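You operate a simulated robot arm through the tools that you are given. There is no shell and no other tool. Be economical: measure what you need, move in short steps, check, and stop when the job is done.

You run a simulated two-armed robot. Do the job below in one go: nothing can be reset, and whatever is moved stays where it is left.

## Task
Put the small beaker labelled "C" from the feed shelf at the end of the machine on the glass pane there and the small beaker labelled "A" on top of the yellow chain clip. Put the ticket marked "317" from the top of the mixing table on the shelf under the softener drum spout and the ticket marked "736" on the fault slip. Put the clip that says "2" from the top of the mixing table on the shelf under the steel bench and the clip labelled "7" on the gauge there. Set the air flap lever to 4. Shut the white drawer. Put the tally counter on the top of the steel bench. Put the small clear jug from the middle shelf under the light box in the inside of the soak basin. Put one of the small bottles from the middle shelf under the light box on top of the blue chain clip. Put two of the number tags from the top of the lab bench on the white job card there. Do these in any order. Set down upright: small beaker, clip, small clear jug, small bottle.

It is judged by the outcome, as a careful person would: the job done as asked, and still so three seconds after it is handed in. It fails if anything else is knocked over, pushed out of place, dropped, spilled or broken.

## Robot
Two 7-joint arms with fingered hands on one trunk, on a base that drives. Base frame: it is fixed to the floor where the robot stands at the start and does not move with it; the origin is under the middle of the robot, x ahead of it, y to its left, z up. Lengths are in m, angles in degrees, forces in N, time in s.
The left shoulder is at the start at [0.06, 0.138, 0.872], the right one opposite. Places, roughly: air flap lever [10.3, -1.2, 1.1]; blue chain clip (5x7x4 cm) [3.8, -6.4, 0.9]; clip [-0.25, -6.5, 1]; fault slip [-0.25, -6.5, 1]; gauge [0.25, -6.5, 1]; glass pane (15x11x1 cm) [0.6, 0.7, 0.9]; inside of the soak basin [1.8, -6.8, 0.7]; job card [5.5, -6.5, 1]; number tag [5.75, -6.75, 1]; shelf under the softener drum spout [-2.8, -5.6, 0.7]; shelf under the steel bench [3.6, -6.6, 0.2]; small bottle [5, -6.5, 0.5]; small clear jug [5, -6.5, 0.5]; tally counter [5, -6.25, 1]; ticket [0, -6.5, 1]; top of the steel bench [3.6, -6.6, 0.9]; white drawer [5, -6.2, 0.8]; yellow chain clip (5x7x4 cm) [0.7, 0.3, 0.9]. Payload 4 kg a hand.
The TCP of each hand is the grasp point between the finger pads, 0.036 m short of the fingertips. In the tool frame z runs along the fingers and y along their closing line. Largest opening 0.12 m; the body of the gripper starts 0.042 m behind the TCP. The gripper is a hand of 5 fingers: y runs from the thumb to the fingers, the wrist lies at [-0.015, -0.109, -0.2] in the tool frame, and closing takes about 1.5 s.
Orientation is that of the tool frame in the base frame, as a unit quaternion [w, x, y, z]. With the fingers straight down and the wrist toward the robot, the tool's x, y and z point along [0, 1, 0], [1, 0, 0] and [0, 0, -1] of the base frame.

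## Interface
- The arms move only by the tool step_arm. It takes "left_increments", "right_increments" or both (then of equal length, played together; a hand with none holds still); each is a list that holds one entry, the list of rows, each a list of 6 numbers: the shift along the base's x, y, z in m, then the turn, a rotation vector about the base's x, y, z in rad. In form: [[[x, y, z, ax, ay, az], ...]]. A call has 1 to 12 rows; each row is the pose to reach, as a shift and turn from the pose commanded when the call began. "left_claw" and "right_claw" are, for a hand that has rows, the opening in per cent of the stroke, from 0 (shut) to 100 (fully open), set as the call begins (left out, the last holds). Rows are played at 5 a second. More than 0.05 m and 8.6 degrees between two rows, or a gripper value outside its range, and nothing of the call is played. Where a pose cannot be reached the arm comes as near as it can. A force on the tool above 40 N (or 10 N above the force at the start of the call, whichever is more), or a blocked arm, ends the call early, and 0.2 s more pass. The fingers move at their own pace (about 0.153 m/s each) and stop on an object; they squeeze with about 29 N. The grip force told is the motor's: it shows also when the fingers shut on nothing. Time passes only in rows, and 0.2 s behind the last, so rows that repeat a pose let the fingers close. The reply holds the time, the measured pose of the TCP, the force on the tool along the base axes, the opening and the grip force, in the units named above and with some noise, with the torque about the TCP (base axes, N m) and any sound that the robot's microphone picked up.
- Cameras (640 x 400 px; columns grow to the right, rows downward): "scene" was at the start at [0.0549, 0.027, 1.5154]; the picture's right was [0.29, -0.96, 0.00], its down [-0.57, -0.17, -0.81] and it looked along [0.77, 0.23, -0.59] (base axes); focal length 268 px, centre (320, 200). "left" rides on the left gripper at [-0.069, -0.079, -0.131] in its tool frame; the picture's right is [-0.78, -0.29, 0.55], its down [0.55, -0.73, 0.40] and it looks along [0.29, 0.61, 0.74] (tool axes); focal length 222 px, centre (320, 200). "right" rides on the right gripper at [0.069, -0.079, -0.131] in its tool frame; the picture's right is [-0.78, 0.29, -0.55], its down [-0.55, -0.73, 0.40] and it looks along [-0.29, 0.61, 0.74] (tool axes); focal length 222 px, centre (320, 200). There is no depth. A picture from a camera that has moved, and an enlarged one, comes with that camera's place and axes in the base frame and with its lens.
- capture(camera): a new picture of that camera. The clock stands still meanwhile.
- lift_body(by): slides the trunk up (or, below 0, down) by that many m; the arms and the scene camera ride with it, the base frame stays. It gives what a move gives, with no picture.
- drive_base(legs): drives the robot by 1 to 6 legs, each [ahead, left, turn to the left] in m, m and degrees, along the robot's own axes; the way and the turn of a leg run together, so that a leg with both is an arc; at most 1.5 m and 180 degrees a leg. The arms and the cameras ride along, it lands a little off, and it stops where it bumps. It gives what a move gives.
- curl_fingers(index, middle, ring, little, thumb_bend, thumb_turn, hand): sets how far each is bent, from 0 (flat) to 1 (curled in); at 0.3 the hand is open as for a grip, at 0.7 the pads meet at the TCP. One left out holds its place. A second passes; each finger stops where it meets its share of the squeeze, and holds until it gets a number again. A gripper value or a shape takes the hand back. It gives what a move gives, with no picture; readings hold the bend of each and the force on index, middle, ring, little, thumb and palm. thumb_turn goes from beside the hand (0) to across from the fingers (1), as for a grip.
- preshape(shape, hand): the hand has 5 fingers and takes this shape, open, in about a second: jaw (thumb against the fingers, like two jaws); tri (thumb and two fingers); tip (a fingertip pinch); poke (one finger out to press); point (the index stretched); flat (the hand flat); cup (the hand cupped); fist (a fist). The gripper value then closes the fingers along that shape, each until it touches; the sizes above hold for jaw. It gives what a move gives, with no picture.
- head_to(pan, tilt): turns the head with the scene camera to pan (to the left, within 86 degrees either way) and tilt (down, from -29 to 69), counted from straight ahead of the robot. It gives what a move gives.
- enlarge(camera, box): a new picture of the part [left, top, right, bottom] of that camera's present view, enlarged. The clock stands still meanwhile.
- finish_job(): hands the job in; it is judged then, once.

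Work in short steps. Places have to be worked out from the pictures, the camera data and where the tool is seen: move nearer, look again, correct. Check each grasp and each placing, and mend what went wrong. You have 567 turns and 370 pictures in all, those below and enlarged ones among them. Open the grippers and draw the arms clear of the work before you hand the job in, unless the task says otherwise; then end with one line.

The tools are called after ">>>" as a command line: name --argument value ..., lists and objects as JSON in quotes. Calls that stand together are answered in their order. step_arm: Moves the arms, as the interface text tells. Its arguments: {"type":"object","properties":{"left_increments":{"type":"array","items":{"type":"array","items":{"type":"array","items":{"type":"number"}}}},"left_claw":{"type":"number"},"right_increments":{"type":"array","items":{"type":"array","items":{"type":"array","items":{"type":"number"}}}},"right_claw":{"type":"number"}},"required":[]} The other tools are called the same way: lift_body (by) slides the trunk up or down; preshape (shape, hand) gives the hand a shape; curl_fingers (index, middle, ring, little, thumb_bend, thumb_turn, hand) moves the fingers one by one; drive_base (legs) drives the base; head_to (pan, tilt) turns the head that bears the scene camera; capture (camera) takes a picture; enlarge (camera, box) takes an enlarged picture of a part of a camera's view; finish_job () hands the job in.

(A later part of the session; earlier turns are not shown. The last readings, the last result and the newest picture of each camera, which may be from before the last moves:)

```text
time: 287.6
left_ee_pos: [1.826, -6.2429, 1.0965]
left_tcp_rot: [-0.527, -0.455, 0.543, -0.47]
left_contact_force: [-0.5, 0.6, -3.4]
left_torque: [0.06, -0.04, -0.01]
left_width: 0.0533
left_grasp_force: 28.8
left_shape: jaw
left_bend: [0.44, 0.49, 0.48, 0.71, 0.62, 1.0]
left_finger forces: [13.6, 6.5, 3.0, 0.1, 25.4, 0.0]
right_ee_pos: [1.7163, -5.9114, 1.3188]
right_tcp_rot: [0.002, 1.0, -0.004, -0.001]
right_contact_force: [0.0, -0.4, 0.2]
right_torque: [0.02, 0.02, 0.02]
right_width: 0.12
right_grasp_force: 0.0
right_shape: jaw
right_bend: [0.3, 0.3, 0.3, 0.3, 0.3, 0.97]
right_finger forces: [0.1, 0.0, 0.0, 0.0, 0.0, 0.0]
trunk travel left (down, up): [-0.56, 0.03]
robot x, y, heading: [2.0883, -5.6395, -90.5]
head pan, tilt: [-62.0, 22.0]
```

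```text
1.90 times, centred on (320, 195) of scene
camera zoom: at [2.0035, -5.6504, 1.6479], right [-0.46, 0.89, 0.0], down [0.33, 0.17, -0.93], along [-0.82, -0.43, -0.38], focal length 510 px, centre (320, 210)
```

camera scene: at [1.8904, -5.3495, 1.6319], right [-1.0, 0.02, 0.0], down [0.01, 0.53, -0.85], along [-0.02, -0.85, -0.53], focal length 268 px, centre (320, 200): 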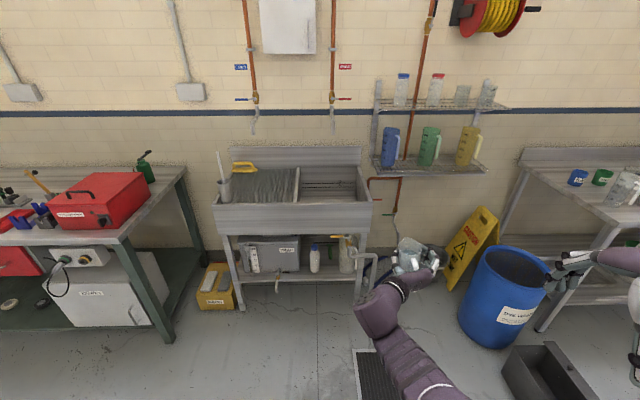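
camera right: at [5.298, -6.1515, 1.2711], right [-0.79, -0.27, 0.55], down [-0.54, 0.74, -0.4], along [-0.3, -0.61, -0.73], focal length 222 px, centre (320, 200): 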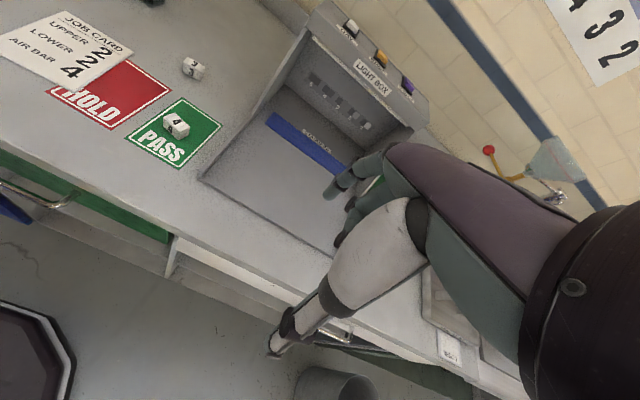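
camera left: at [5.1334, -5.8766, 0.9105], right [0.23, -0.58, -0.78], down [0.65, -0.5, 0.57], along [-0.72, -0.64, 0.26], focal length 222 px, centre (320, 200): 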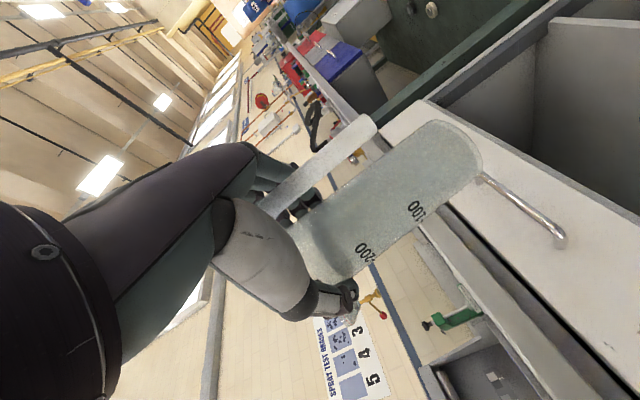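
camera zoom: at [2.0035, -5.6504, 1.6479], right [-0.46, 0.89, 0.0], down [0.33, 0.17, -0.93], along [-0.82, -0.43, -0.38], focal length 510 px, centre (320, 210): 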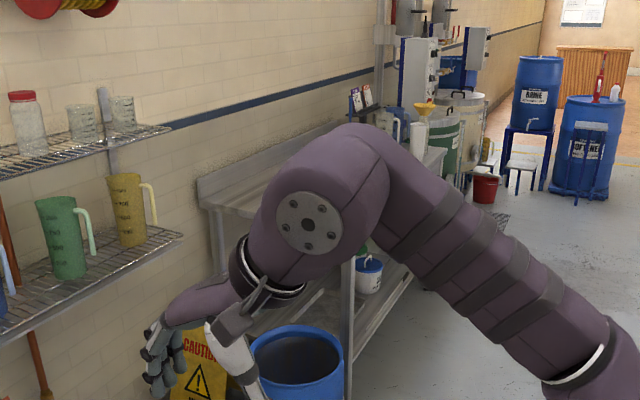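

The arm blocks the view. I drive around the drum and buckets (staying at y≈-4.9) to the front of the mixing table.

>>> drive_base --legs '[[-0.75, 0, 0.5], [0, -1.5, 0], [0, -0.4, 0]]'

>>> head_to --pan 0 --tilt 28

>>> capture --camera "scene"

>>> enlarge --camera "scene" --box '[180, 110, 440, 240]'

```text
time: 300.9
left_ee_pos: [-0.1027, -5.5046, 1.0953]
left_tcp_rot: [-0.525, -0.456, 0.542, -0.472]
left_contact_force: [0.4, 0.1, -3.0]
left_torque: [0.06, -0.03, 0.04]
left_width: 0.0535
left_grasp_force: 28.9
left_shape: jaw
left_bend: [0.44, 0.49, 0.48, 0.71, 0.62, 1.0]
left_finger forces: [13.7, 6.4, 3.0, 0.0, 25.3, 0.1]
right_ee_pos: [-0.2163, -5.174, 1.3199]
right_tcp_rot: [0.001, 1.0, -0.002, 0.0]
right_contact_force: [0.7, 1.0, -0.5]
right_torque: [-0.04, -0.01, 0.0]
right_width: 0.1199
right_grasp_force: 0.0
right_shape: jaw
right_bend: [0.3, 0.3, 0.3, 0.3, 0.3, 0.97]
right_finger forces: [0.0, 0.0, 0.1, 0.1, 0.1, 0.0]
trunk travel left (down, up): [-0.56, 0.03]
robot x, y, heading: [0.1549, -4.8971, -89.8]
head pan, tilt: [-62.0, 22.0]
```

```text
time: 302.2
left_ee_pos: [-0.1026, -5.5033, 1.0974]
left_tcp_rot: [-0.525, -0.456, 0.542, -0.473]
left_contact_force: [0.1, -0.4, -2.4]
left_torque: [0.03, -0.03, 0.01]
left_width: 0.0536
left_grasp_force: 28.6
left_shape: jaw
left_bend: [0.44, 0.49, 0.48, 0.71, 0.62, 1.0]
left_finger forces: [13.6, 6.5, 3.0, 0.1, 25.5, 0.0]
right_ee_pos: [-0.2153, -5.1745, 1.3196]
right_tcp_rot: [0.002, 1.0, -0.002, -0.001]
right_contact_force: [0.2, 0.2, 0.3]
right_torque: [-0.02, -0.02, -0.04]
right_width: 0.12
right_grasp_force: 0.0
right_shape: jaw
right_bend: [0.3, 0.3, 0.3, 0.3, 0.3, 0.97]
right_finger forces: [0.0, 0.1, 0.1, 0.1, 0.1, 0.0]
trunk travel left (down, up): [-0.56, 0.03]
robot x, y, heading: [0.1511, -4.8973, -90.1]
head pan, tilt: [0.0, 28.0]
```

```text
162 pictures are left
camera scene: at [0.1515, -4.9571, 1.6383], right [-1.0, 0.0, 0.0], down [0.0, 0.47, -0.88], along [0.0, -0.88, -0.47], focal length 268 px, centre (320, 200)
```

scene: 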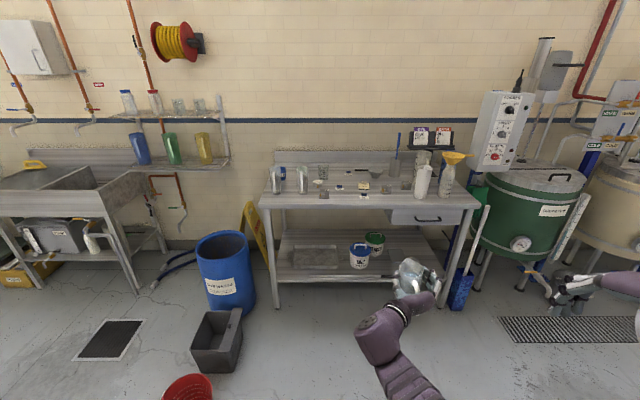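

```text
2.46 times, centred on (310, 175) of scene
camera zoom: at [0.1515, -4.9571, 1.6383], right [-1.0, 0.0, 0.0], down [0.0, 0.47, -0.88], along [0.0, -0.88, -0.47], focal length 659 px, centre (345, 262)
```

zoom: 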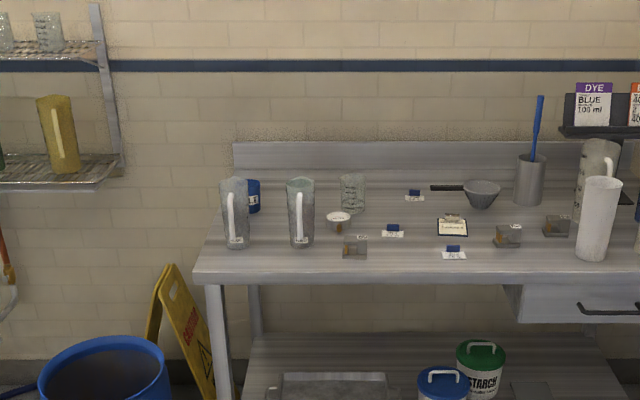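

There is a free strip at the front of the table near [0.02,-6.33]. I zoom to check the items there and what is in the jug.

>>> enlarge --camera "scene" --box '[370, 240, 460, 310]'

>>> drive_base --legs '[[0.45, 0.05, 0]]'

>>> head_to --pan 0 --tilt 40

>>> enlarge --camera "scene" --box '[200, 100, 460, 250]'

```text
5.71 times, centred on (415, 275) of scene
camera zoom: at [0.1515, -4.9571, 1.6383], right [-1.0, 0.0, 0.0], down [0.0, 0.47, -0.88], along [0.0, -0.88, -0.47], focal length 1529 px, centre (-223, -229)
```

zoom: 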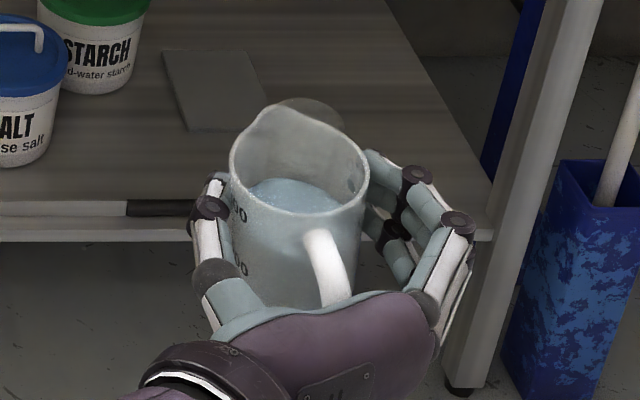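

```text
time: 304.9
left_ee_pos: [-0.0501, -5.9457, 1.0957]
left_tcp_rot: [-0.524, -0.457, 0.541, -0.473]
left_contact_force: [-0.5, -0.3, -3.6]
left_torque: [0.04, -0.05, 0.0]
left_width: 0.0533
left_grasp_force: 29.3
left_shape: jaw
left_bend: [0.44, 0.49, 0.48, 0.71, 0.62, 1.0]
left_finger forces: [13.7, 6.5, 2.9, 0.0, 25.3, 0.0]
right_ee_pos: [-0.164, -5.6165, 1.3193]
right_tcp_rot: [0.0, 1.0, -0.001, -0.002]
right_contact_force: [0.9, -0.5, 0.0]
right_torque: [0.03, 0.02, -0.04]
right_width: 0.1198
right_grasp_force: 0.1
right_shape: jaw
right_bend: [0.3, 0.3, 0.3, 0.3, 0.3, 0.97]
right_finger forces: [0.1, 0.0, 0.1, 0.0, 0.1, 0.0]
trunk travel left (down, up): [-0.56, 0.03]
robot x, y, heading: [0.2012, -5.3426, -89.6]
head pan, tilt: [0.0, 28.0]
```

```text
time: 305.6
left_ee_pos: [-0.0499, -5.9446, 1.0964]
left_tcp_rot: [-0.524, -0.457, 0.542, -0.473]
left_contact_force: [0.0, 0.9, -2.8]
left_torque: [0.01, -0.02, -0.04]
left_width: 0.0534
left_grasp_force: 28.5
left_shape: jaw
left_bend: [0.44, 0.49, 0.48, 0.71, 0.62, 1.0]
left_finger forces: [13.6, 6.5, 2.9, 0.0, 25.4, 0.0]
right_ee_pos: [-0.1643, -5.6158, 1.3195]
right_tcp_rot: [0.002, 1.0, -0.001, -0.001]
right_contact_force: [-0.3, 0.4, 0.3]
right_torque: [-0.02, 0.0, 0.04]
right_width: 0.1199
right_grasp_force: 0.0
right_shape: jaw
right_bend: [0.3, 0.3, 0.3, 0.3, 0.3, 0.97]
right_finger forces: [0.0, 0.0, 0.0, 0.0, 0.1, 0.1]
trunk travel left (down, up): [-0.56, 0.03]
robot x, y, heading: [0.2021, -5.3388, -89.7]
head pan, tilt: [0.0, 40.0]
```

```text
2.46 times, centred on (330, 175) of scene
camera zoom: at [0.2027, -5.3922, 1.6198], right [-1.0, 0.0, 0.0], down [0.0, 0.64, -0.77], along [0.0, -0.77, -0.64], focal length 659 px, centre (295, 262)
```

zoom: 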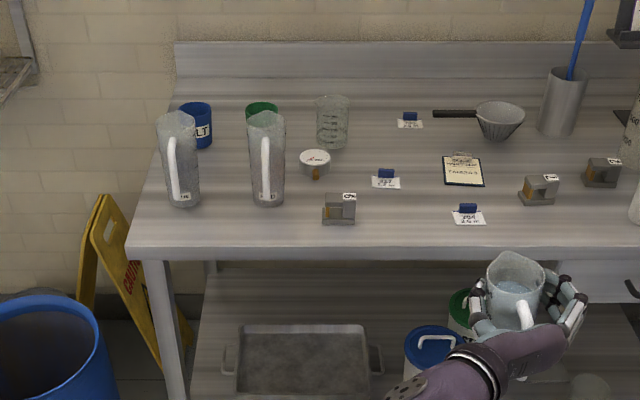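

The jug holds water, so it must stay upright throughout. I drive ahead 0.375 and left 0.06 to put it over the free spot [0.0,-6.35].

>>> drive_base --legs '[[0.375, 0.062, 0]]'

>>> capture --camera "scene"

>>> capture --camera "left"

```text
time: 308.0
left_ee_pos: [0.0105, -6.3179, 1.0948]
left_tcp_rot: [-0.524, -0.456, 0.542, -0.473]
left_contact_force: [-0.7, -0.1, -2.6]
left_torque: [0.0, 0.0, 0.0]
left_width: 0.0534
left_grasp_force: 28.9
left_shape: jaw
left_bend: [0.44, 0.49, 0.48, 0.71, 0.62, 1.0]
left_finger forces: [13.6, 6.5, 3.0, 0.1, 25.4, 0.1]
right_ee_pos: [-0.1027, -5.9878, 1.3198]
right_tcp_rot: [0.0, 1.0, -0.002, -0.001]
right_contact_force: [-0.4, 0.2, 0.1]
right_torque: [0.03, -0.02, 0.02]
right_width: 0.1198
right_grasp_force: 0.0
right_shape: jaw
right_bend: [0.3, 0.3, 0.3, 0.3, 0.3, 0.97]
right_finger forces: [0.0, 0.0, 0.0, 0.1, 0.1, 0.0]
trunk travel left (down, up): [-0.56, 0.03]
robot x, y, heading: [0.2641, -5.7131, -90.1]
head pan, tilt: [0.0, 40.0]
```

```text
158 pictures are left
camera scene: at [0.2656, -5.7651, 1.6197], right [-1.0, 0.0, 0.0], down [0.0, 0.64, -0.77], along [0.0, -0.77, -0.64], focal length 268 px, centre (320, 200)
```

scene: 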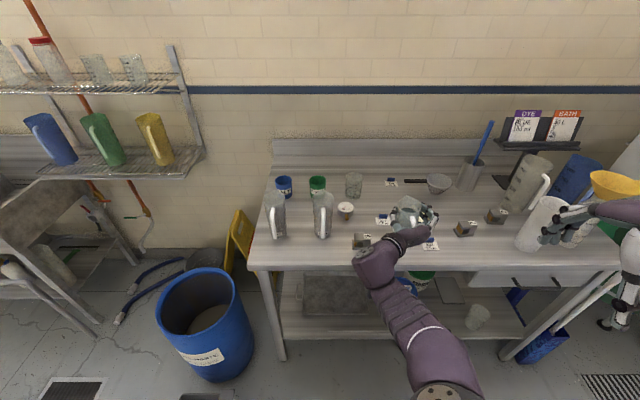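

```text
157 pictures are left
camera left: at [0.1103, -6.1963, 1.0299], right [0.24, -0.58, -0.78], down [0.65, -0.49, 0.57], along [-0.72, -0.65, 0.26], focal length 222 px, centre (320, 200)
```

left: 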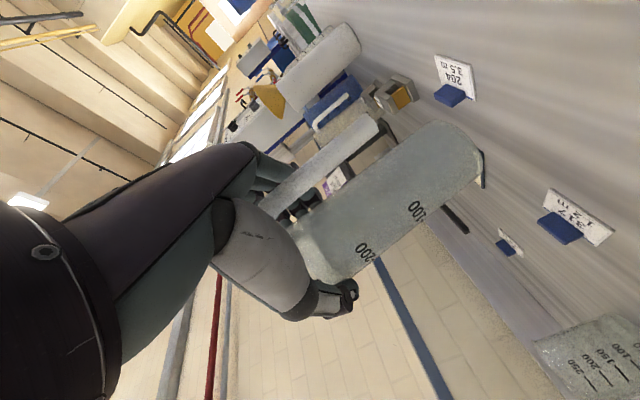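

The spot below is clear between tickets 204 and 317. I lower the jug toward the table.

>>> step_arm --left_increments '[[[0, 0, -0.02, 0, 0, 0], [0, 0, -0.04, 0, 0, 0], [0, 0, -0.055, 0, 0, 0]]]'

>>> capture --camera "left"

>>> enlarge --camera "scene" --box '[320, 150, 480, 290]'

```text
time: 308.8
left_ee_pos: [0.0108, -6.3155, 1.0434]
left_tcp_rot: [-0.524, -0.456, 0.543, -0.472]
left_contact_force: [-0.3, -0.7, -3.8]
left_torque: [0.04, -0.02, 0.02]
left_width: 0.0536
left_grasp_force: 29.2
left_shape: jaw
left_bend: [0.44, 0.49, 0.48, 0.71, 0.62, 1.0]
left_finger forces: [13.7, 6.5, 3.0, 0.0, 25.4, 0.0]
right_ee_pos: [-0.1023, -5.9865, 1.3194]
right_tcp_rot: [0.001, 1.0, -0.001, -0.001]
right_contact_force: [-0.7, -0.6, 0.2]
right_torque: [0.0, 0.0, 0.02]
right_width: 0.12
right_grasp_force: 0.0
right_shape: jaw
right_bend: [0.3, 0.3, 0.3, 0.3, 0.3, 0.97]
right_finger forces: [0.0, 0.0, 0.0, 0.0, 0.0, 0.0]
trunk travel left (down, up): [-0.56, 0.03]
robot x, y, heading: [0.2655, -5.7094, -90.3]
head pan, tilt: [0.0, 40.0]
```

```text
156 pictures are left
camera left: at [0.1093, -6.1952, 0.9772], right [0.24, -0.58, -0.78], down [0.65, -0.49, 0.57], along [-0.72, -0.65, 0.26], focal length 222 px, centre (320, 200)
```

left: 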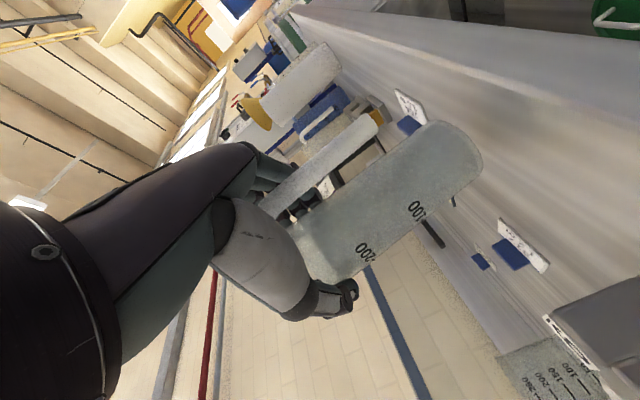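

```text
2.86 times, centred on (400, 220) of scene
camera zoom: at [0.2654, -5.7644, 1.6197], right [-1.0, 0.0, 0.0], down [0.0, 0.64, -0.77], along [0.0, -0.77, -0.64], focal length 764 px, centre (91, 143)
```

zoom: 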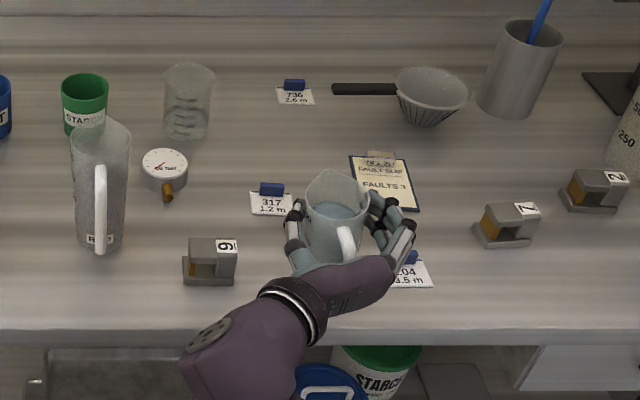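

Clear layout: tickets 736, 317, 204; clips 6, 7, 2; gauge and fault slip. I lower the jug in small steps to contact.

>>> step_arm --left_increments '[[[0, 0, -0.006, 0, 0, 0], [0, 0, -0.012, 0, 0, 0], [0, 0, -0.016, 0, 0, 0], [0, 0, -0.02, 0, 0, 0], [0, 0, -0.023, 0, 0, 0]]]'

>>> capture --camera "left"

```text
time: 310.0
left_ee_pos: [0.0098, -6.3162, 1.0227]
left_tcp_rot: [-0.527, -0.456, 0.54, -0.472]
left_contact_force: [-3.2, -0.9, 15.2]
left_torque: [-0.34, 0.32, -0.1]
left_width: 0.0537
left_grasp_force: 29.0
left_shape: jaw
left_bend: [0.44, 0.49, 0.48, 0.71, 0.62, 1.0]
left_finger forces: [15.4, 8.7, 4.3, 0.0, 24.9, 0.1]
right_ee_pos: [-0.1019, -5.9861, 1.3207]
right_tcp_rot: [0.002, 1.0, -0.002, 0.0]
right_contact_force: [0.2, 0.4, 0.0]
right_torque: [0.04, -0.03, 0.04]
right_width: 0.1199
right_grasp_force: 0.0
right_shape: jaw
right_bend: [0.3, 0.3, 0.3, 0.3, 0.3, 0.97]
right_finger forces: [0.0, 0.1, 0.1, 0.1, 0.1, 0.1]
trunk travel left (down, up): [-0.56, 0.03]
robot x, y, heading: [0.2616, -5.7086, -90.0]
head pan, tilt: [0.0, 40.0]
```

```text
154 pictures are left
camera left: at [0.1084, -6.1962, 0.956], right [0.23, -0.59, -0.77], down [0.66, -0.49, 0.57], along [-0.72, -0.64, 0.27], focal length 222 px, centre (320, 200)
```

left: 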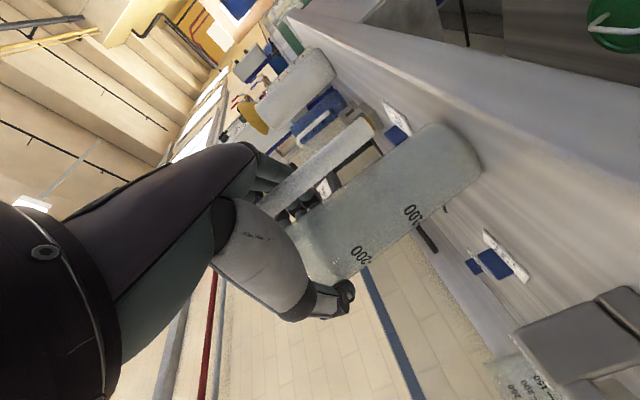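

The jug stands on the table (z≈0.90). I release by opening to 75 % and look.

>>> step_arm --left_increments '[[[0, 0, 0.002, 0, 0, 0], [0, 0, 0.002, 0, 0, 0], [0, 0, 0.002, 0, 0, 0], [0, 0, 0.002, 0, 0, 0], [0, 0, 0.002, 0, 0, 0], [0, 0, 0.002, 0, 0, 0], [0, 0, 0.002, 0, 0, 0]]]' --left_claw 85

>>> enlarge --camera "scene" --box '[320, 150, 480, 290]'

>>> capture --camera "left"

```text
time: 311.6
left_ee_pos: [0.0119, -6.3161, 1.0208]
left_tcp_rot: [-0.524, -0.456, 0.542, -0.473]
left_contact_force: [0.0, -0.2, 0.8]
left_torque: [-0.04, 0.0, 0.0]
left_width: 0.1021
left_grasp_force: 0.1
left_shape: jaw
left_bend: [0.31, 0.34, 0.33, 0.44, 0.37, 0.98]
left_finger forces: [0.0, 0.0, 0.0, 0.0, 0.0, 0.0]
right_ee_pos: [-0.1017, -5.9859, 1.3197]
right_tcp_rot: [0.001, 1.0, -0.002, -0.001]
right_contact_force: [0.0, -0.3, -0.3]
right_torque: [-0.01, 0.0, 0.01]
right_width: 0.1201
right_grasp_force: 0.0
right_shape: jaw
right_bend: [0.3, 0.3, 0.3, 0.3, 0.3, 0.97]
right_finger forces: [0.0, 0.0, 0.0, 0.1, 0.0, 0.0]
trunk travel left (down, up): [-0.56, 0.03]
robot x, y, heading: [0.2637, -5.709, -90.1]
head pan, tilt: [0.0, 40.0]
```

```text
2.86 times, centred on (400, 220) of scene
camera zoom: at [0.2655, -5.7638, 1.6197], right [-1.0, 0.0, 0.0], down [0.0, 0.64, -0.77], along [0.0, -0.77, -0.64], focal length 764 px, centre (91, 143)
```

zoom: 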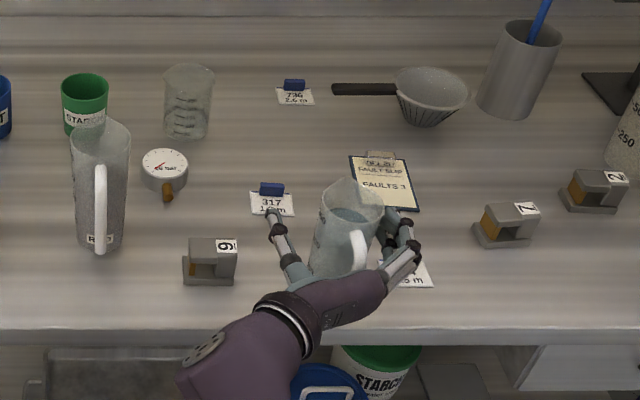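

```text
152 pictures are left
camera left: at [0.11, -6.1962, 0.9555], right [0.24, -0.58, -0.78], down [0.65, -0.49, 0.57], along [-0.72, -0.65, 0.26], focal length 222 px, centre (320, 200)
```

left: 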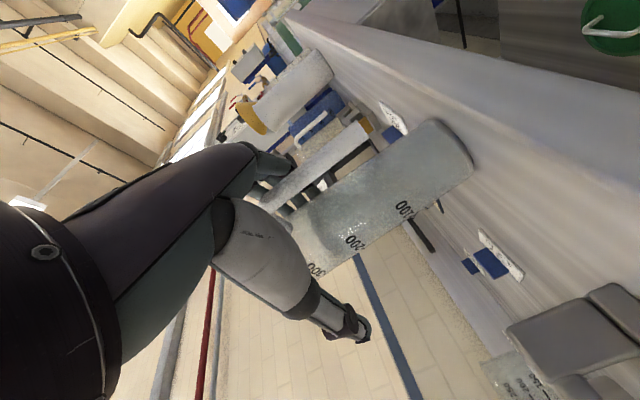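

The jug stands. I open fully and withdraw straight back along the approach direction.

>>> step_arm --left_increments '[[[0, 0, 0, 0, 0, 0], [0, 0, 0, 0, 0, 0], [0.003, 0.02, 0, 0, 0, 0], [0.006, 0.045, 0, 0, 0, 0], [0.01, 0.07, 0, 0, 0, 0], [0.013, 0.1, 0, 0, 0, 0]]]' --left_claw 100

>>> drive_base --legs '[[-0.3, 0, 0]]'

>>> capture --camera "scene"

>>> enlarge --camera "scene" --box '[260, 110, 500, 260]'

```text
time: 313.2
left_ee_pos: [0.0445, -6.2312, 1.0262]
left_tcp_rot: [-0.519, -0.468, 0.527, -0.483]
left_contact_force: [0.5, 0.0, -0.2]
left_torque: [-0.01, 0.0, 0.02]
left_width: 0.1197
left_grasp_force: 0.0
left_shape: jaw
left_bend: [0.3, 0.3, 0.3, 0.3, 0.3, 0.97]
left_finger forces: [0.0, 0.0, 0.0, 0.0, 0.0, 0.0]
right_ee_pos: [-0.1018, -5.9866, 1.3201]
right_tcp_rot: [0.001, 1.0, -0.003, 0.0]
right_contact_force: [1.0, -0.6, 0.1]
right_torque: [0.02, 0.04, 0.0]
right_width: 0.1196
right_grasp_force: 0.1
right_shape: jaw
right_bend: [0.3, 0.3, 0.3, 0.3, 0.3, 0.97]
right_finger forces: [0.0, 0.0, 0.1, 0.1, 0.0, 0.0]
trunk travel left (down, up): [-0.56, 0.03]
robot x, y, heading: [0.2641, -5.7096, -90.1]
head pan, tilt: [0.0, 40.0]
stopped in row 6 (left hand): the arm was blocked; the commanded pose is now the measured one
```

```text
time: 315.3
left_ee_pos: [0.0438, -5.9289, 1.0262]
left_tcp_rot: [-0.52, -0.468, 0.528, -0.481]
left_contact_force: [-1.0, 0.5, 0.5]
left_torque: [0.01, -0.01, 0.01]
left_width: 0.1197
left_grasp_force: 0.0
left_shape: jaw
left_bend: [0.3, 0.3, 0.3, 0.3, 0.3, 0.97]
left_finger forces: [0.1, 0.1, 0.0, 0.1, 0.0, 0.1]
right_ee_pos: [-0.1015, -5.6835, 1.3205]
right_tcp_rot: [0.002, 1.0, -0.001, -0.001]
right_contact_force: [-0.6, -0.3, -0.4]
right_torque: [-0.01, -0.01, 0.01]
right_width: 0.12
right_grasp_force: 0.2
right_shape: jaw
right_bend: [0.3, 0.3, 0.3, 0.3, 0.3, 0.97]
right_finger forces: [0.0, 0.0, 0.0, 0.0, 0.1, 0.1]
trunk travel left (down, up): [-0.56, 0.03]
robot x, y, heading: [0.2626, -5.4062, -89.9]
head pan, tilt: [0.0, 40.0]
```

```text
151 pictures are left
camera scene: at [0.2656, -5.4604, 1.6198], right [-1.0, 0.0, 0.0], down [0.0, 0.64, -0.77], along [0.0, -0.77, -0.64], focal length 268 px, centre (320, 200)
```

scene: 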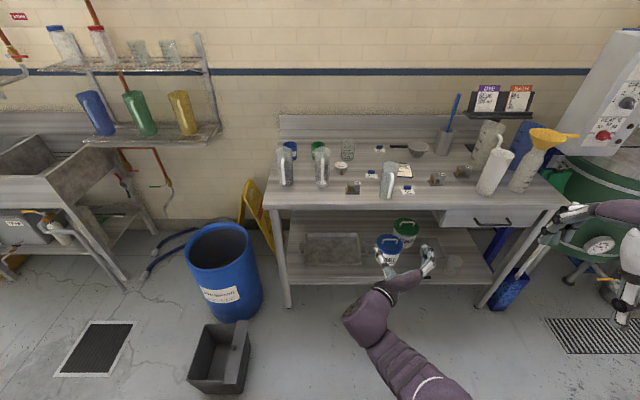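

```text
2.67 times, centred on (380, 185) of scene
camera zoom: at [0.2656, -5.4604, 1.6198], right [-1.0, 0.0, 0.0], down [0.0, 0.64, -0.77], along [0.0, -0.77, -0.64], focal length 714 px, centre (160, 240)
```

zoom: 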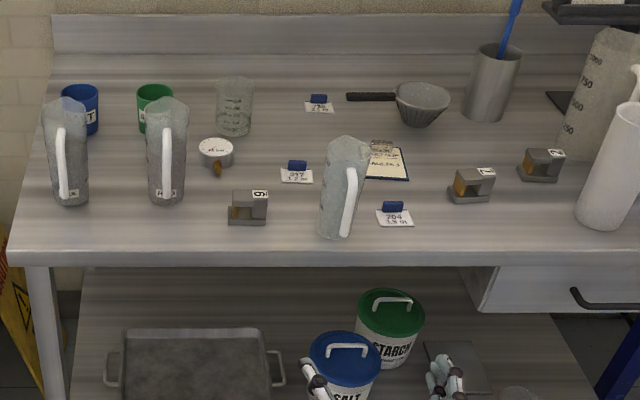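

The jug stands upright with its handle facing front. I fold the left hand back to fingers-down in two calls.

>>> step_arm --left_increments '[[[0.03, 0, 0.012, 0.085, 0.0787, 0.0863], [0.06, 0, 0.024, 0.17, 0.157, 0.173], [0.09, 0.005, 0.036, 0.255, 0.236, 0.259], [0.12, 0.01, 0.048, 0.34, 0.315, 0.345], [0.15, 0.015, 0.06, 0.425, 0.393, 0.432], [0.18, 0.02, 0.07, 0.51, 0.472, 0.518], [0.21, 0.03, 0.08, 0.595, 0.551, 0.604], [0.24, 0.04, 0.09, 0.68, 0.63, 0.69], [0.27, 0.05, 0.1, 0.766, 0.708, 0.777], [0.3, 0.06, 0.11, 0.85, 0.787, 0.863], [0.33, 0.07, 0.12, 0.936, 0.865, 0.95], [0.36, 0.08, 0.13, 1.02, 0.944, 1.036]]]'

>>> capture --camera "scene"

```text
time: 316.8
left_ee_pos: [0.3016, -5.9289, 1.0764]
left_tcp_rot: [0.296, 0.843, -0.299, 0.337]
left_contact_force: [1.7, -0.4, 0.0]
left_torque: [0.01, 0.01, -0.02]
left_width: 0.1198
left_grasp_force: 0.1
left_shape: jaw
left_bend: [0.3, 0.3, 0.3, 0.3, 0.3, 0.97]
left_finger forces: [0.0, 0.0, 0.1, 0.0, 0.0, 0.0]
right_ee_pos: [-0.1017, -5.6855, 1.3211]
right_tcp_rot: [0.002, 1.0, -0.001, -0.001]
right_contact_force: [-0.2, 0.0, 0.1]
right_torque: [0.01, 0.04, -0.01]
right_width: 0.1199
right_grasp_force: 0.0
right_shape: jaw
right_bend: [0.3, 0.3, 0.3, 0.3, 0.3, 0.97]
right_finger forces: [0.0, 0.1, 0.0, 0.0, 0.1, 0.0]
trunk travel left (down, up): [-0.56, 0.03]
robot x, y, heading: [0.2655, -5.4085, -90.0]
head pan, tilt: [0.0, 40.0]
stopped in row 7 (left hand): the arm was blocked; the commanded pose is now the measured one
```

```text
149 pictures are left
camera scene: at [0.2659, -5.4615, 1.6197], right [-1.0, 0.0, 0.0], down [0.0, 0.64, -0.77], along [0.0, -0.77, -0.64], focal length 268 px, centre (320, 200)
```

scene: 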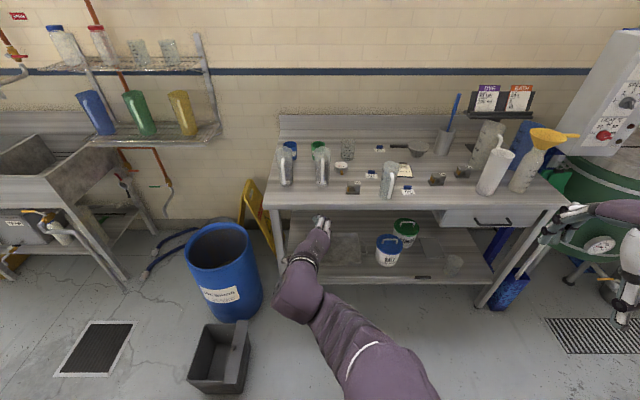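

Continue folding the left hand.

>>> step_arm --left_increments '[[[0.025, 0, 0.015, 0.078, 0.089, 0.079], [0.05, 0, 0.03, 0.156, 0.178, 0.158], [0.075, 0, 0.045, 0.234, 0.266, 0.237], [0.1, 0, 0.06, 0.312, 0.355, 0.316], [0.125, 0, 0.075, 0.39, 0.444, 0.394], [0.15, 0, 0.09, 0.468, 0.533, 0.473], [0.175, 0, 0.105, 0.546, 0.621, 0.552], [0.2, 0, 0.12, 0.624, 0.71, 0.631]]]'

>>> step_arm --right_increments '[[[0, -0.02, -0.01, 0, 0, 0.14], [0, -0.04, -0.02, 0, 0, 0.28], [0, -0.06, -0.03, 0, 0, 0.42], [0, -0.08, -0.04, 0, 0, 0.56], [0, -0.1, -0.05, 0, 0, 0.7], [0, -0.12, -0.06, 0, 0, 0.84], [0, -0.14, -0.07, 0, 0, 0.98], [0, -0.16, -0.08, 0, 0, 1.12], [0, -0.18, -0.09, 0, 0, 1.26], [0, -0.2, -0.1, 0, 0, 1.4], [0, -0.22, -0.1, 0, 0, 1.54]]]'

>>> capture --camera "scene"

```text
time: 318.6
left_ee_pos: [0.5026, -5.9279, 1.1973]
left_tcp_rot: [-0.002, 1.0, 0.0, 0.0]
left_contact_force: [1.2, 0.2, 0.5]
left_torque: [-0.01, 0.01, 0.01]
left_width: 0.1198
left_grasp_force: 0.0
left_shape: jaw
left_bend: [0.3, 0.3, 0.3, 0.3, 0.3, 0.97]
left_finger forces: [0.0, 0.1, 0.0, 0.1, 0.0, 0.1]
right_ee_pos: [-0.1011, -5.6852, 1.3184]
right_tcp_rot: [0.002, 1.0, -0.002, -0.001]
right_contact_force: [-0.1, 0.2, 0.1]
right_torque: [-0.02, 0.02, 0.0]
right_width: 0.1201
right_grasp_force: 0.1
right_shape: jaw
right_bend: [0.3, 0.3, 0.3, 0.3, 0.3, 0.97]
right_finger forces: [0.0, 0.0, 0.0, 0.0, 0.0, 0.1]
trunk travel left (down, up): [-0.56, 0.03]
robot x, y, heading: [0.2664, -5.4067, -89.8]
head pan, tilt: [0.0, 40.0]
```

```text
time: 321.0
left_ee_pos: [0.5021, -5.9265, 1.1982]
left_tcp_rot: [0.0, 1.0, 0.0, 0.002]
left_contact_force: [-0.1, 0.0, -0.2]
left_torque: [0.03, 0.01, 0.01]
left_width: 0.1201
left_grasp_force: 0.0
left_shape: jaw
left_bend: [0.3, 0.3, 0.3, 0.3, 0.3, 0.97]
left_finger forces: [0.1, 0.1, 0.1, 0.0, 0.1, 0.0]
right_ee_pos: [0.0548, -5.6283, 1.2397]
right_tcp_rot: [-0.005, 0.731, 0.682, 0.006]
right_contact_force: [0.7, 0.4, -0.6]
right_torque: [-0.01, -0.01, -0.02]
right_width: 0.12
right_grasp_force: 0.0
right_shape: jaw
right_bend: [0.3, 0.3, 0.3, 0.3, 0.3, 0.97]
right_finger forces: [0.1, 0.1, 0.1, 0.0, 0.0, 0.0]
right hand out of reach, approached as far as the arm can: row 3, 4, 5, 6, 7, 8, 9, 10, 11
trunk travel left (down, up): [-0.56, 0.03]
robot x, y, heading: [0.2629, -5.4091, -90.2]
head pan, tilt: [0.0, 40.0]
```

```text
148 pictures are left
camera scene: at [0.2655, -5.4615, 1.6198], right [-1.0, 0.0, 0.0], down [0.0, 0.64, -0.77], along [0.0, -0.77, -0.64], focal length 268 px, centre (320, 200)
```

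scene: 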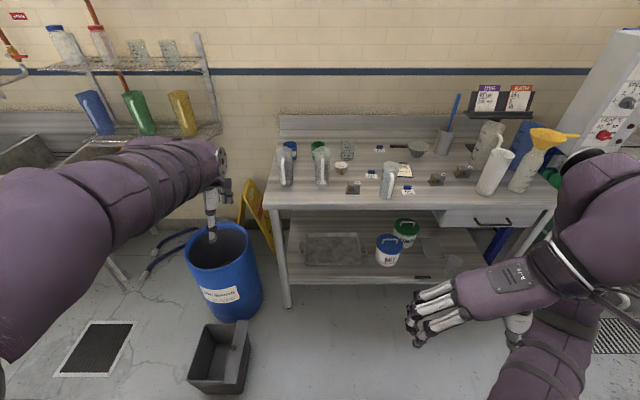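

Right hand is rotated 86°. I drive ahead 0.3 m and bring it above the jug.

>>> drive_base --legs '[[0.3, -0.1, 0]]'

>>> step_arm --right_increments '[[[0, -0.045, 0, 0, 0, 0.006], [0, -0.09, 0, 0, 0, 0.012], [0, -0.135, 0, 0, 0, 0.018], [0, -0.18, 0, 0, 0, 0.024], [0.005, -0.225, 0, 0, 0, 0.03], [0.01, -0.27, 0, 0, 0, 0.035], [0.015, -0.315, 0, 0, 0, 0.04], [0.02, -0.36, 0, 0, 0, 0.045], [0.025, -0.4, 0, 0, 0, 0.05]]]'

>>> capture --camera "scene"

>>> capture --camera "right"

```text
time: 323.1
left_ee_pos: [0.4024, -6.2326, 1.1969]
left_tcp_rot: [-0.001, 1.0, 0.002, 0.002]
left_contact_force: [-0.6, -0.3, 0.1]
left_torque: [0.05, -0.03, 0.01]
left_width: 0.12
left_grasp_force: 0.1
left_shape: jaw
left_bend: [0.3, 0.3, 0.3, 0.3, 0.3, 0.97]
left_finger forces: [0.1, 0.1, 0.0, 0.0, 0.1, 0.1]
right_ee_pos: [-0.0452, -5.9344, 1.2396]
right_tcp_rot: [-0.006, 0.731, 0.683, 0.006]
right_contact_force: [-0.9, -0.3, 0.6]
right_torque: [0.02, -0.01, 0.05]
right_width: 0.1197
right_grasp_force: 0.0
right_shape: jaw
right_bend: [0.3, 0.3, 0.3, 0.3, 0.3, 0.97]
right_finger forces: [0.0, 0.0, 0.0, 0.0, 0.1, 0.0]
trunk travel left (down, up): [-0.56, 0.03]
robot x, y, heading: [0.1652, -5.7113, -89.9]
head pan, tilt: [0.0, 40.0]
```

```text
time: 325.1
left_ee_pos: [0.4048, -6.232, 1.1973]
left_tcp_rot: [-0.001, 1.0, 0.001, 0.001]
left_contact_force: [1.0, 0.5, -0.2]
left_torque: [0.0, -0.01, -0.02]
left_width: 0.1199
left_grasp_force: 0.0
left_shape: jaw
left_bend: [0.3, 0.3, 0.3, 0.3, 0.3, 0.97]
left_finger forces: [0.0, 0.1, 0.0, 0.1, 0.0, 0.1]
right_ee_pos: [-0.0492, -5.9221, 1.2397]
right_tcp_rot: [-0.008, 0.717, 0.697, 0.005]
right_contact_force: [0.5, -0.4, -0.2]
right_torque: [0.03, 0.01, 0.02]
right_width: 0.12
right_grasp_force: 0.1
right_shape: jaw
right_bend: [0.3, 0.3, 0.3, 0.3, 0.3, 0.97]
right_finger forces: [0.0, 0.0, 0.0, 0.0, 0.0, 0.1]
right hand out of reach, approached as far as the arm can: row 1, 2, 3, 4, 5, 6, 7, 8, 9
trunk travel left (down, up): [-0.56, 0.03]
robot x, y, heading: [0.1661, -5.7123, -90.1]
head pan, tilt: [0.0, 40.0]
```

```text
147 pictures are left
camera scene: at [0.1654, -5.7654, 1.6197], right [-1.0, 0.0, 0.0], down [0.0, 0.64, -0.77], along [0.0, -0.77, -0.64], focal length 268 px, centre (320, 200)
```

scene: 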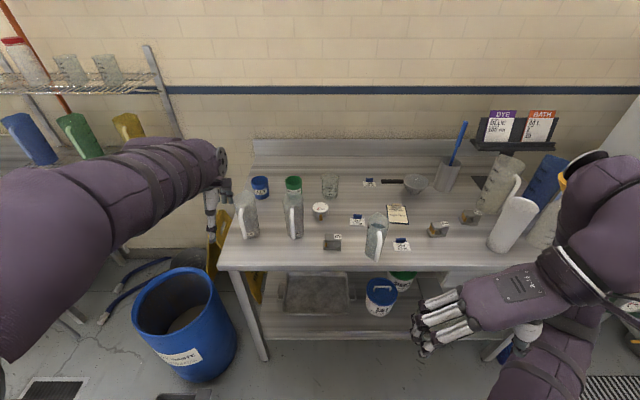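

```text
146 pictures are left
camera right: at [-0.1258, -5.8517, 1.3722], right [0.27, -0.8, 0.53], down [-0.75, -0.52, -0.41], along [0.6, -0.29, -0.74], focal length 222 px, centre (320, 200)
```

right: 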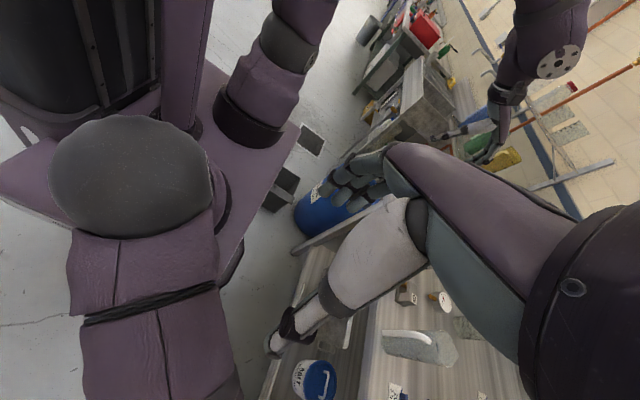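

The right arm is stuck in a folded pose here. I undo the rotation while extending, then try rotating at the extended position.

>>> step_arm --right_increments '[[[-0.01, -0.01, 0.01, 0, 0, -0.145], [-0.02, -0.02, 0.02, 0, 0, -0.29], [-0.03, -0.03, 0.03, 0, 0, -0.435], [-0.04, -0.05, 0.04, 0, 0, -0.58], [-0.05, -0.07, 0.04, 0, 0, -0.725], [-0.06, -0.1, 0.04, 0, 0, -0.87], [-0.06, -0.13, 0.04, 0, 0, -1.015], [-0.06, -0.16, 0.04, 0, 0, -1.16], [-0.06, -0.2, 0.04, 0, 0, -1.3], [-0.05, -0.24, 0.04, 0, 0, -1.44], [-0.04, -0.28, 0.04, 0, 0, -1.55]]]'

>>> step_arm --right_increments '[[[0.01, -0.03, 0, 0, 0, 0.14], [0.02, -0.05, 0, 0, 0, 0.28], [0.03, -0.07, 0, 0, 0, 0.42], [0.04, -0.09, 0, 0, 0, 0.56], [0.05, -0.1, 0, 0, 0, 0.7], [0.06, -0.11, 0, 0, 0, 0.84], [0.07, -0.12, 0, 0, 0, 0.98], [0.08, -0.13, 0, 0, 0, 1.12]]]'

>>> capture --camera "scene"

```text
time: 327.6
left_ee_pos: [0.4033, -6.2317, 1.1977]
left_tcp_rot: [-0.001, 1.0, 0.0, 0.0]
left_contact_force: [-0.2, -0.6, 0.5]
left_torque: [0.0, 0.04, 0.01]
left_width: 0.1199
left_grasp_force: 0.1
left_shape: jaw
left_bend: [0.3, 0.3, 0.3, 0.3, 0.3, 0.97]
left_finger forces: [0.0, 0.1, 0.0, 0.0, 0.0, 0.0]
right_ee_pos: [-0.1047, -6.2006, 1.2865]
right_tcp_rot: [-0.002, 1.0, -0.001, 0.008]
right_contact_force: [0.3, -0.2, -0.2]
right_torque: [0.04, 0.0, 0.03]
right_width: 0.1198
right_grasp_force: 0.0
right_shape: jaw
right_bend: [0.3, 0.3, 0.3, 0.3, 0.3, 0.97]
right_finger forces: [0.0, 0.0, 0.0, 0.1, 0.1, 0.0]
trunk travel left (down, up): [-0.56, 0.03]
robot x, y, heading: [0.1631, -5.712, -90.2]
head pan, tilt: [0.0, 40.0]
```

```text
time: 329.4
left_ee_pos: [0.4038, -6.2318, 1.1973]
left_tcp_rot: [0.0, 1.0, 0.001, 0.001]
left_contact_force: [-0.6, -0.3, -0.6]
left_torque: [-0.02, -0.03, 0.0]
left_width: 0.1198
left_grasp_force: 0.1
left_shape: jaw
left_bend: [0.3, 0.3, 0.3, 0.3, 0.3, 0.97]
left_finger forces: [0.0, 0.0, 0.1, 0.0, 0.0, 0.0]
right_ee_pos: [0.0652, -6.1243, 1.2292]
right_tcp_rot: [0.0, 0.876, 0.481, 0.014]
right_contact_force: [0.5, -0.3, 0.5]
right_torque: [0.07, 0.02, 0.01]
right_width: 0.12
right_grasp_force: 0.0
right_shape: jaw
right_bend: [0.3, 0.3, 0.3, 0.3, 0.3, 0.97]
right_finger forces: [0.0, 0.0, 0.1, 0.0, 0.0, 0.1]
right hand out of reach, approached as far as the arm can: row 3, 4, 5, 6, 7, 8
trunk travel left (down, up): [-0.56, 0.03]
robot x, y, heading: [0.1654, -5.7126, -89.8]
head pan, tilt: [0.0, 40.0]
```

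```text
145 pictures are left
camera scene: at [0.1657, -5.7653, 1.6198], right [-1.0, 0.0, 0.0], down [0.0, 0.64, -0.77], along [0.0, -0.77, -0.64], focal length 268 px, centre (320, 200)
```

scene: 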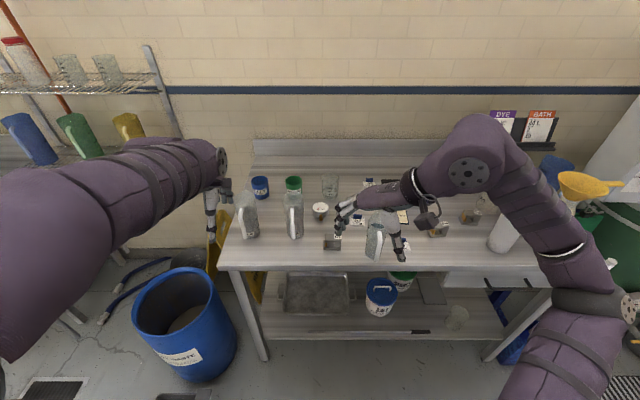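

Positive yaw is limited. A yaw of −60° would be perpendicular to the handle anyway, so I try rotating the right hand the other way.

>>> step_arm --right_increments '[[[-0.01, -0.01, 0.01, 0, 0, -0.145], [-0.02, -0.02, 0.02, 0, 0, -0.29], [-0.03, -0.03, 0.03, 0, 0, -0.435], [-0.04, -0.04, 0.04, 0, 0, -0.58], [-0.05, -0.05, 0.05, 0, 0, -0.725], [-0.06, -0.06, 0.05, 0, 0, -0.87], [-0.07, -0.07, 0.05, 0, 0, -1.015], [-0.08, -0.08, 0.05, 0, 0, -1.16], [-0.09, -0.08, 0.05, 0, 0, -1.3], [-0.1, -0.08, 0.05, 0, 0, -1.44], [-0.1, -0.08, 0.05, 0, 0, -1.58], [-0.1, -0.08, 0.05, 0, 0, -1.72]]]'

>>> step_arm --right_increments '[[[0, 0, 0, 0, 0, -0.12], [0, 0, 0, 0, 0, -0.24], [0, 0, 0, 0, 0, -0.34]]]'

>>> capture --camera "scene"

>>> capture --camera "right"

```text
time: 331.9
left_ee_pos: [0.4037, -6.232, 1.1977]
left_tcp_rot: [0.0, 1.0, 0.001, 0.001]
left_contact_force: [-0.5, 1.0, -1.2]
left_torque: [0.02, -0.03, -0.04]
left_width: 0.1198
left_grasp_force: 0.0
left_shape: jaw
left_bend: [0.3, 0.3, 0.3, 0.3, 0.3, 0.97]
left_finger forces: [0.0, 0.0, 0.0, 0.0, 0.0, 0.1]
right_ee_pos: [-0.0361, -6.1982, 1.278]
right_tcp_rot: [0.011, 0.936, -0.352, 0.009]
right_contact_force: [0.0, 0.1, 0.3]
right_torque: [0.01, 0.01, 0.01]
right_width: 0.1201
right_grasp_force: 0.0
right_shape: jaw
right_bend: [0.3, 0.3, 0.3, 0.3, 0.3, 0.97]
right_finger forces: [0.0, 0.1, 0.1, 0.1, 0.0, 0.0]
trunk travel left (down, up): [-0.56, 0.03]
robot x, y, heading: [0.1614, -5.7135, -89.9]
head pan, tilt: [0.0, 40.0]
```

```text
time: 332.8
left_ee_pos: [0.4037, -6.2303, 1.1973]
left_tcp_rot: [-0.001, 1.0, 0.002, 0.0]
left_contact_force: [-0.3, 0.0, 0.1]
left_torque: [-0.03, 0.03, -0.03]
left_width: 0.1199
left_grasp_force: 0.1
left_shape: jaw
left_bend: [0.3, 0.3, 0.3, 0.3, 0.3, 0.97]
left_finger forces: [0.1, 0.0, 0.0, 0.1, 0.0, 0.1]
right_ee_pos: [-0.0346, -6.1984, 1.2773]
right_tcp_rot: [0.013, 0.862, -0.506, 0.008]
right_contact_force: [-0.1, -0.1, 0.5]
right_torque: [0.03, 0.03, -0.06]
right_width: 0.1199
right_grasp_force: 0.1
right_shape: jaw
right_bend: [0.3, 0.3, 0.3, 0.3, 0.3, 0.97]
right_finger forces: [0.1, 0.0, 0.0, 0.1, 0.0, 0.0]
trunk travel left (down, up): [-0.56, 0.03]
robot x, y, heading: [0.1638, -5.7141, -89.8]
head pan, tilt: [0.0, 40.0]
```

```text
144 pictures are left
camera scene: at [0.1659, -5.7657, 1.6197], right [-1.0, 0.0, 0.0], down [0.0, 0.64, -0.77], along [0.0, -0.77, -0.64], focal length 268 px, centre (320, 200)
```

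scene: 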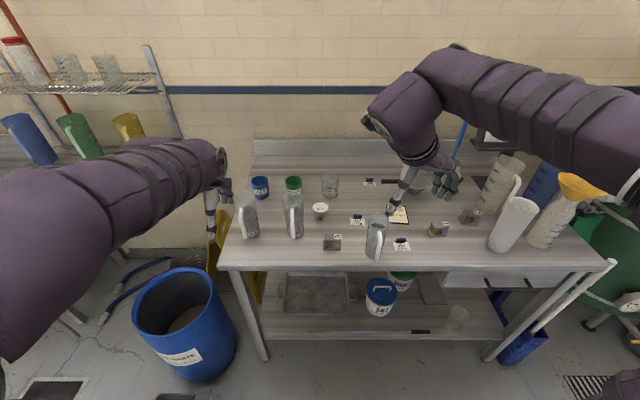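

```text
143 pictures are left
camera right: at [0.0688, -6.216, 1.4086], right [-0.64, 0.56, 0.53], down [0.37, 0.83, -0.42], along [-0.67, -0.07, -0.74], focal length 222 px, centre (320, 200)
```

right: 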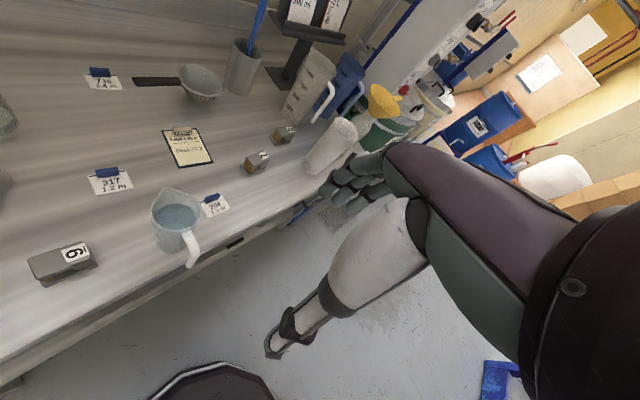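

Yaw −61° works, with the jug's handle sideways to the closing line. I rotate 9° more and move above the jug.

>>> step_arm --right_increments '[[[0.01, -0.04, -0.02, 0, 0, -0.08], [0.02, -0.08, -0.04, 0, 0, -0.15], [0.03, -0.11, -0.06, 0, 0, -0.15], [0.037, -0.138, -0.09, 0, 0, -0.15], [0.037, -0.138, -0.12, 0, 0, -0.15]]]'

>>> capture --camera "right"

>>> enlarge --camera "scene" --box '[300, 130, 460, 280]'

```text
time: 333.9
left_ee_pos: [0.4033, -6.2313, 1.197]
left_tcp_rot: [-0.002, 1.0, 0.001, 0.002]
left_contact_force: [-0.4, -0.5, -0.2]
left_torque: [0.01, 0.02, 0.0]
left_width: 0.1198
left_grasp_force: 0.0
left_shape: jaw
left_bend: [0.3, 0.3, 0.3, 0.3, 0.3, 0.97]
left_finger forces: [0.0, 0.0, 0.1, 0.0, 0.0, 0.0]
right_ee_pos: [0.0048, -6.3384, 1.1603]
right_tcp_rot: [0.012, 0.822, -0.569, 0.008]
right_contact_force: [-0.7, -0.1, -0.3]
right_torque: [-0.03, 0.03, 0.02]
right_width: 0.12
right_grasp_force: 0.2
right_shape: jaw
right_bend: [0.3, 0.3, 0.3, 0.3, 0.3, 0.97]
right_finger forces: [0.0, 0.0, 0.0, 0.1, 0.0, 0.0]
trunk travel left (down, up): [-0.56, 0.03]
robot x, y, heading: [0.1666, -5.712, -89.7]
head pan, tilt: [0.0, 40.0]
```

```text
142 pictures are left
camera right: at [0.1043, -6.37, 1.2915], right [-0.55, 0.65, 0.53], down [0.49, 0.76, -0.42], along [-0.68, 0.03, -0.74], focal length 222 px, centre (320, 200)
```

right: 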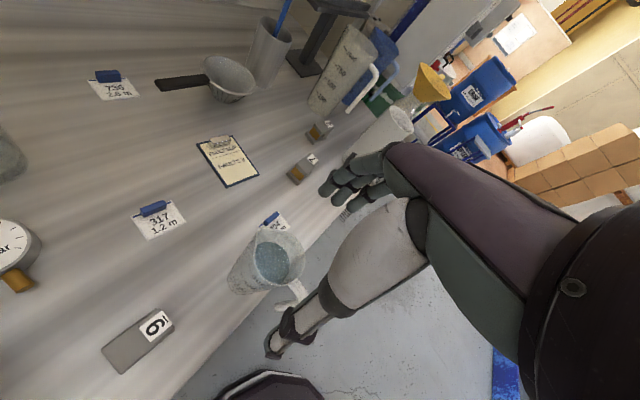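

```text
2.67 times, centred on (380, 205) of scene
camera zoom: at [0.1653, -5.7653, 1.6198], right [-1.0, 0.0, 0.0], down [0.0, 0.64, -0.77], along [0.0, -0.77, -0.64], focal length 714 px, centre (160, 187)
```

zoom: 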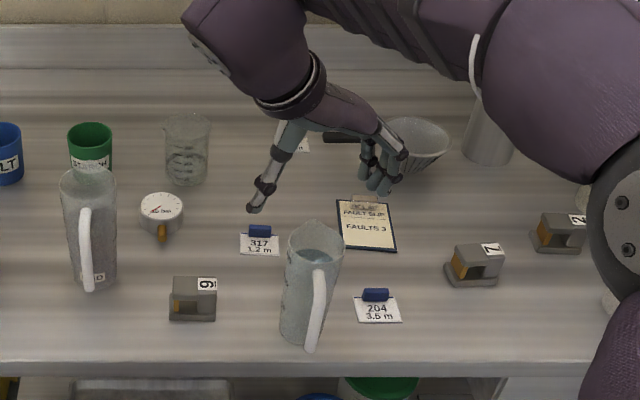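

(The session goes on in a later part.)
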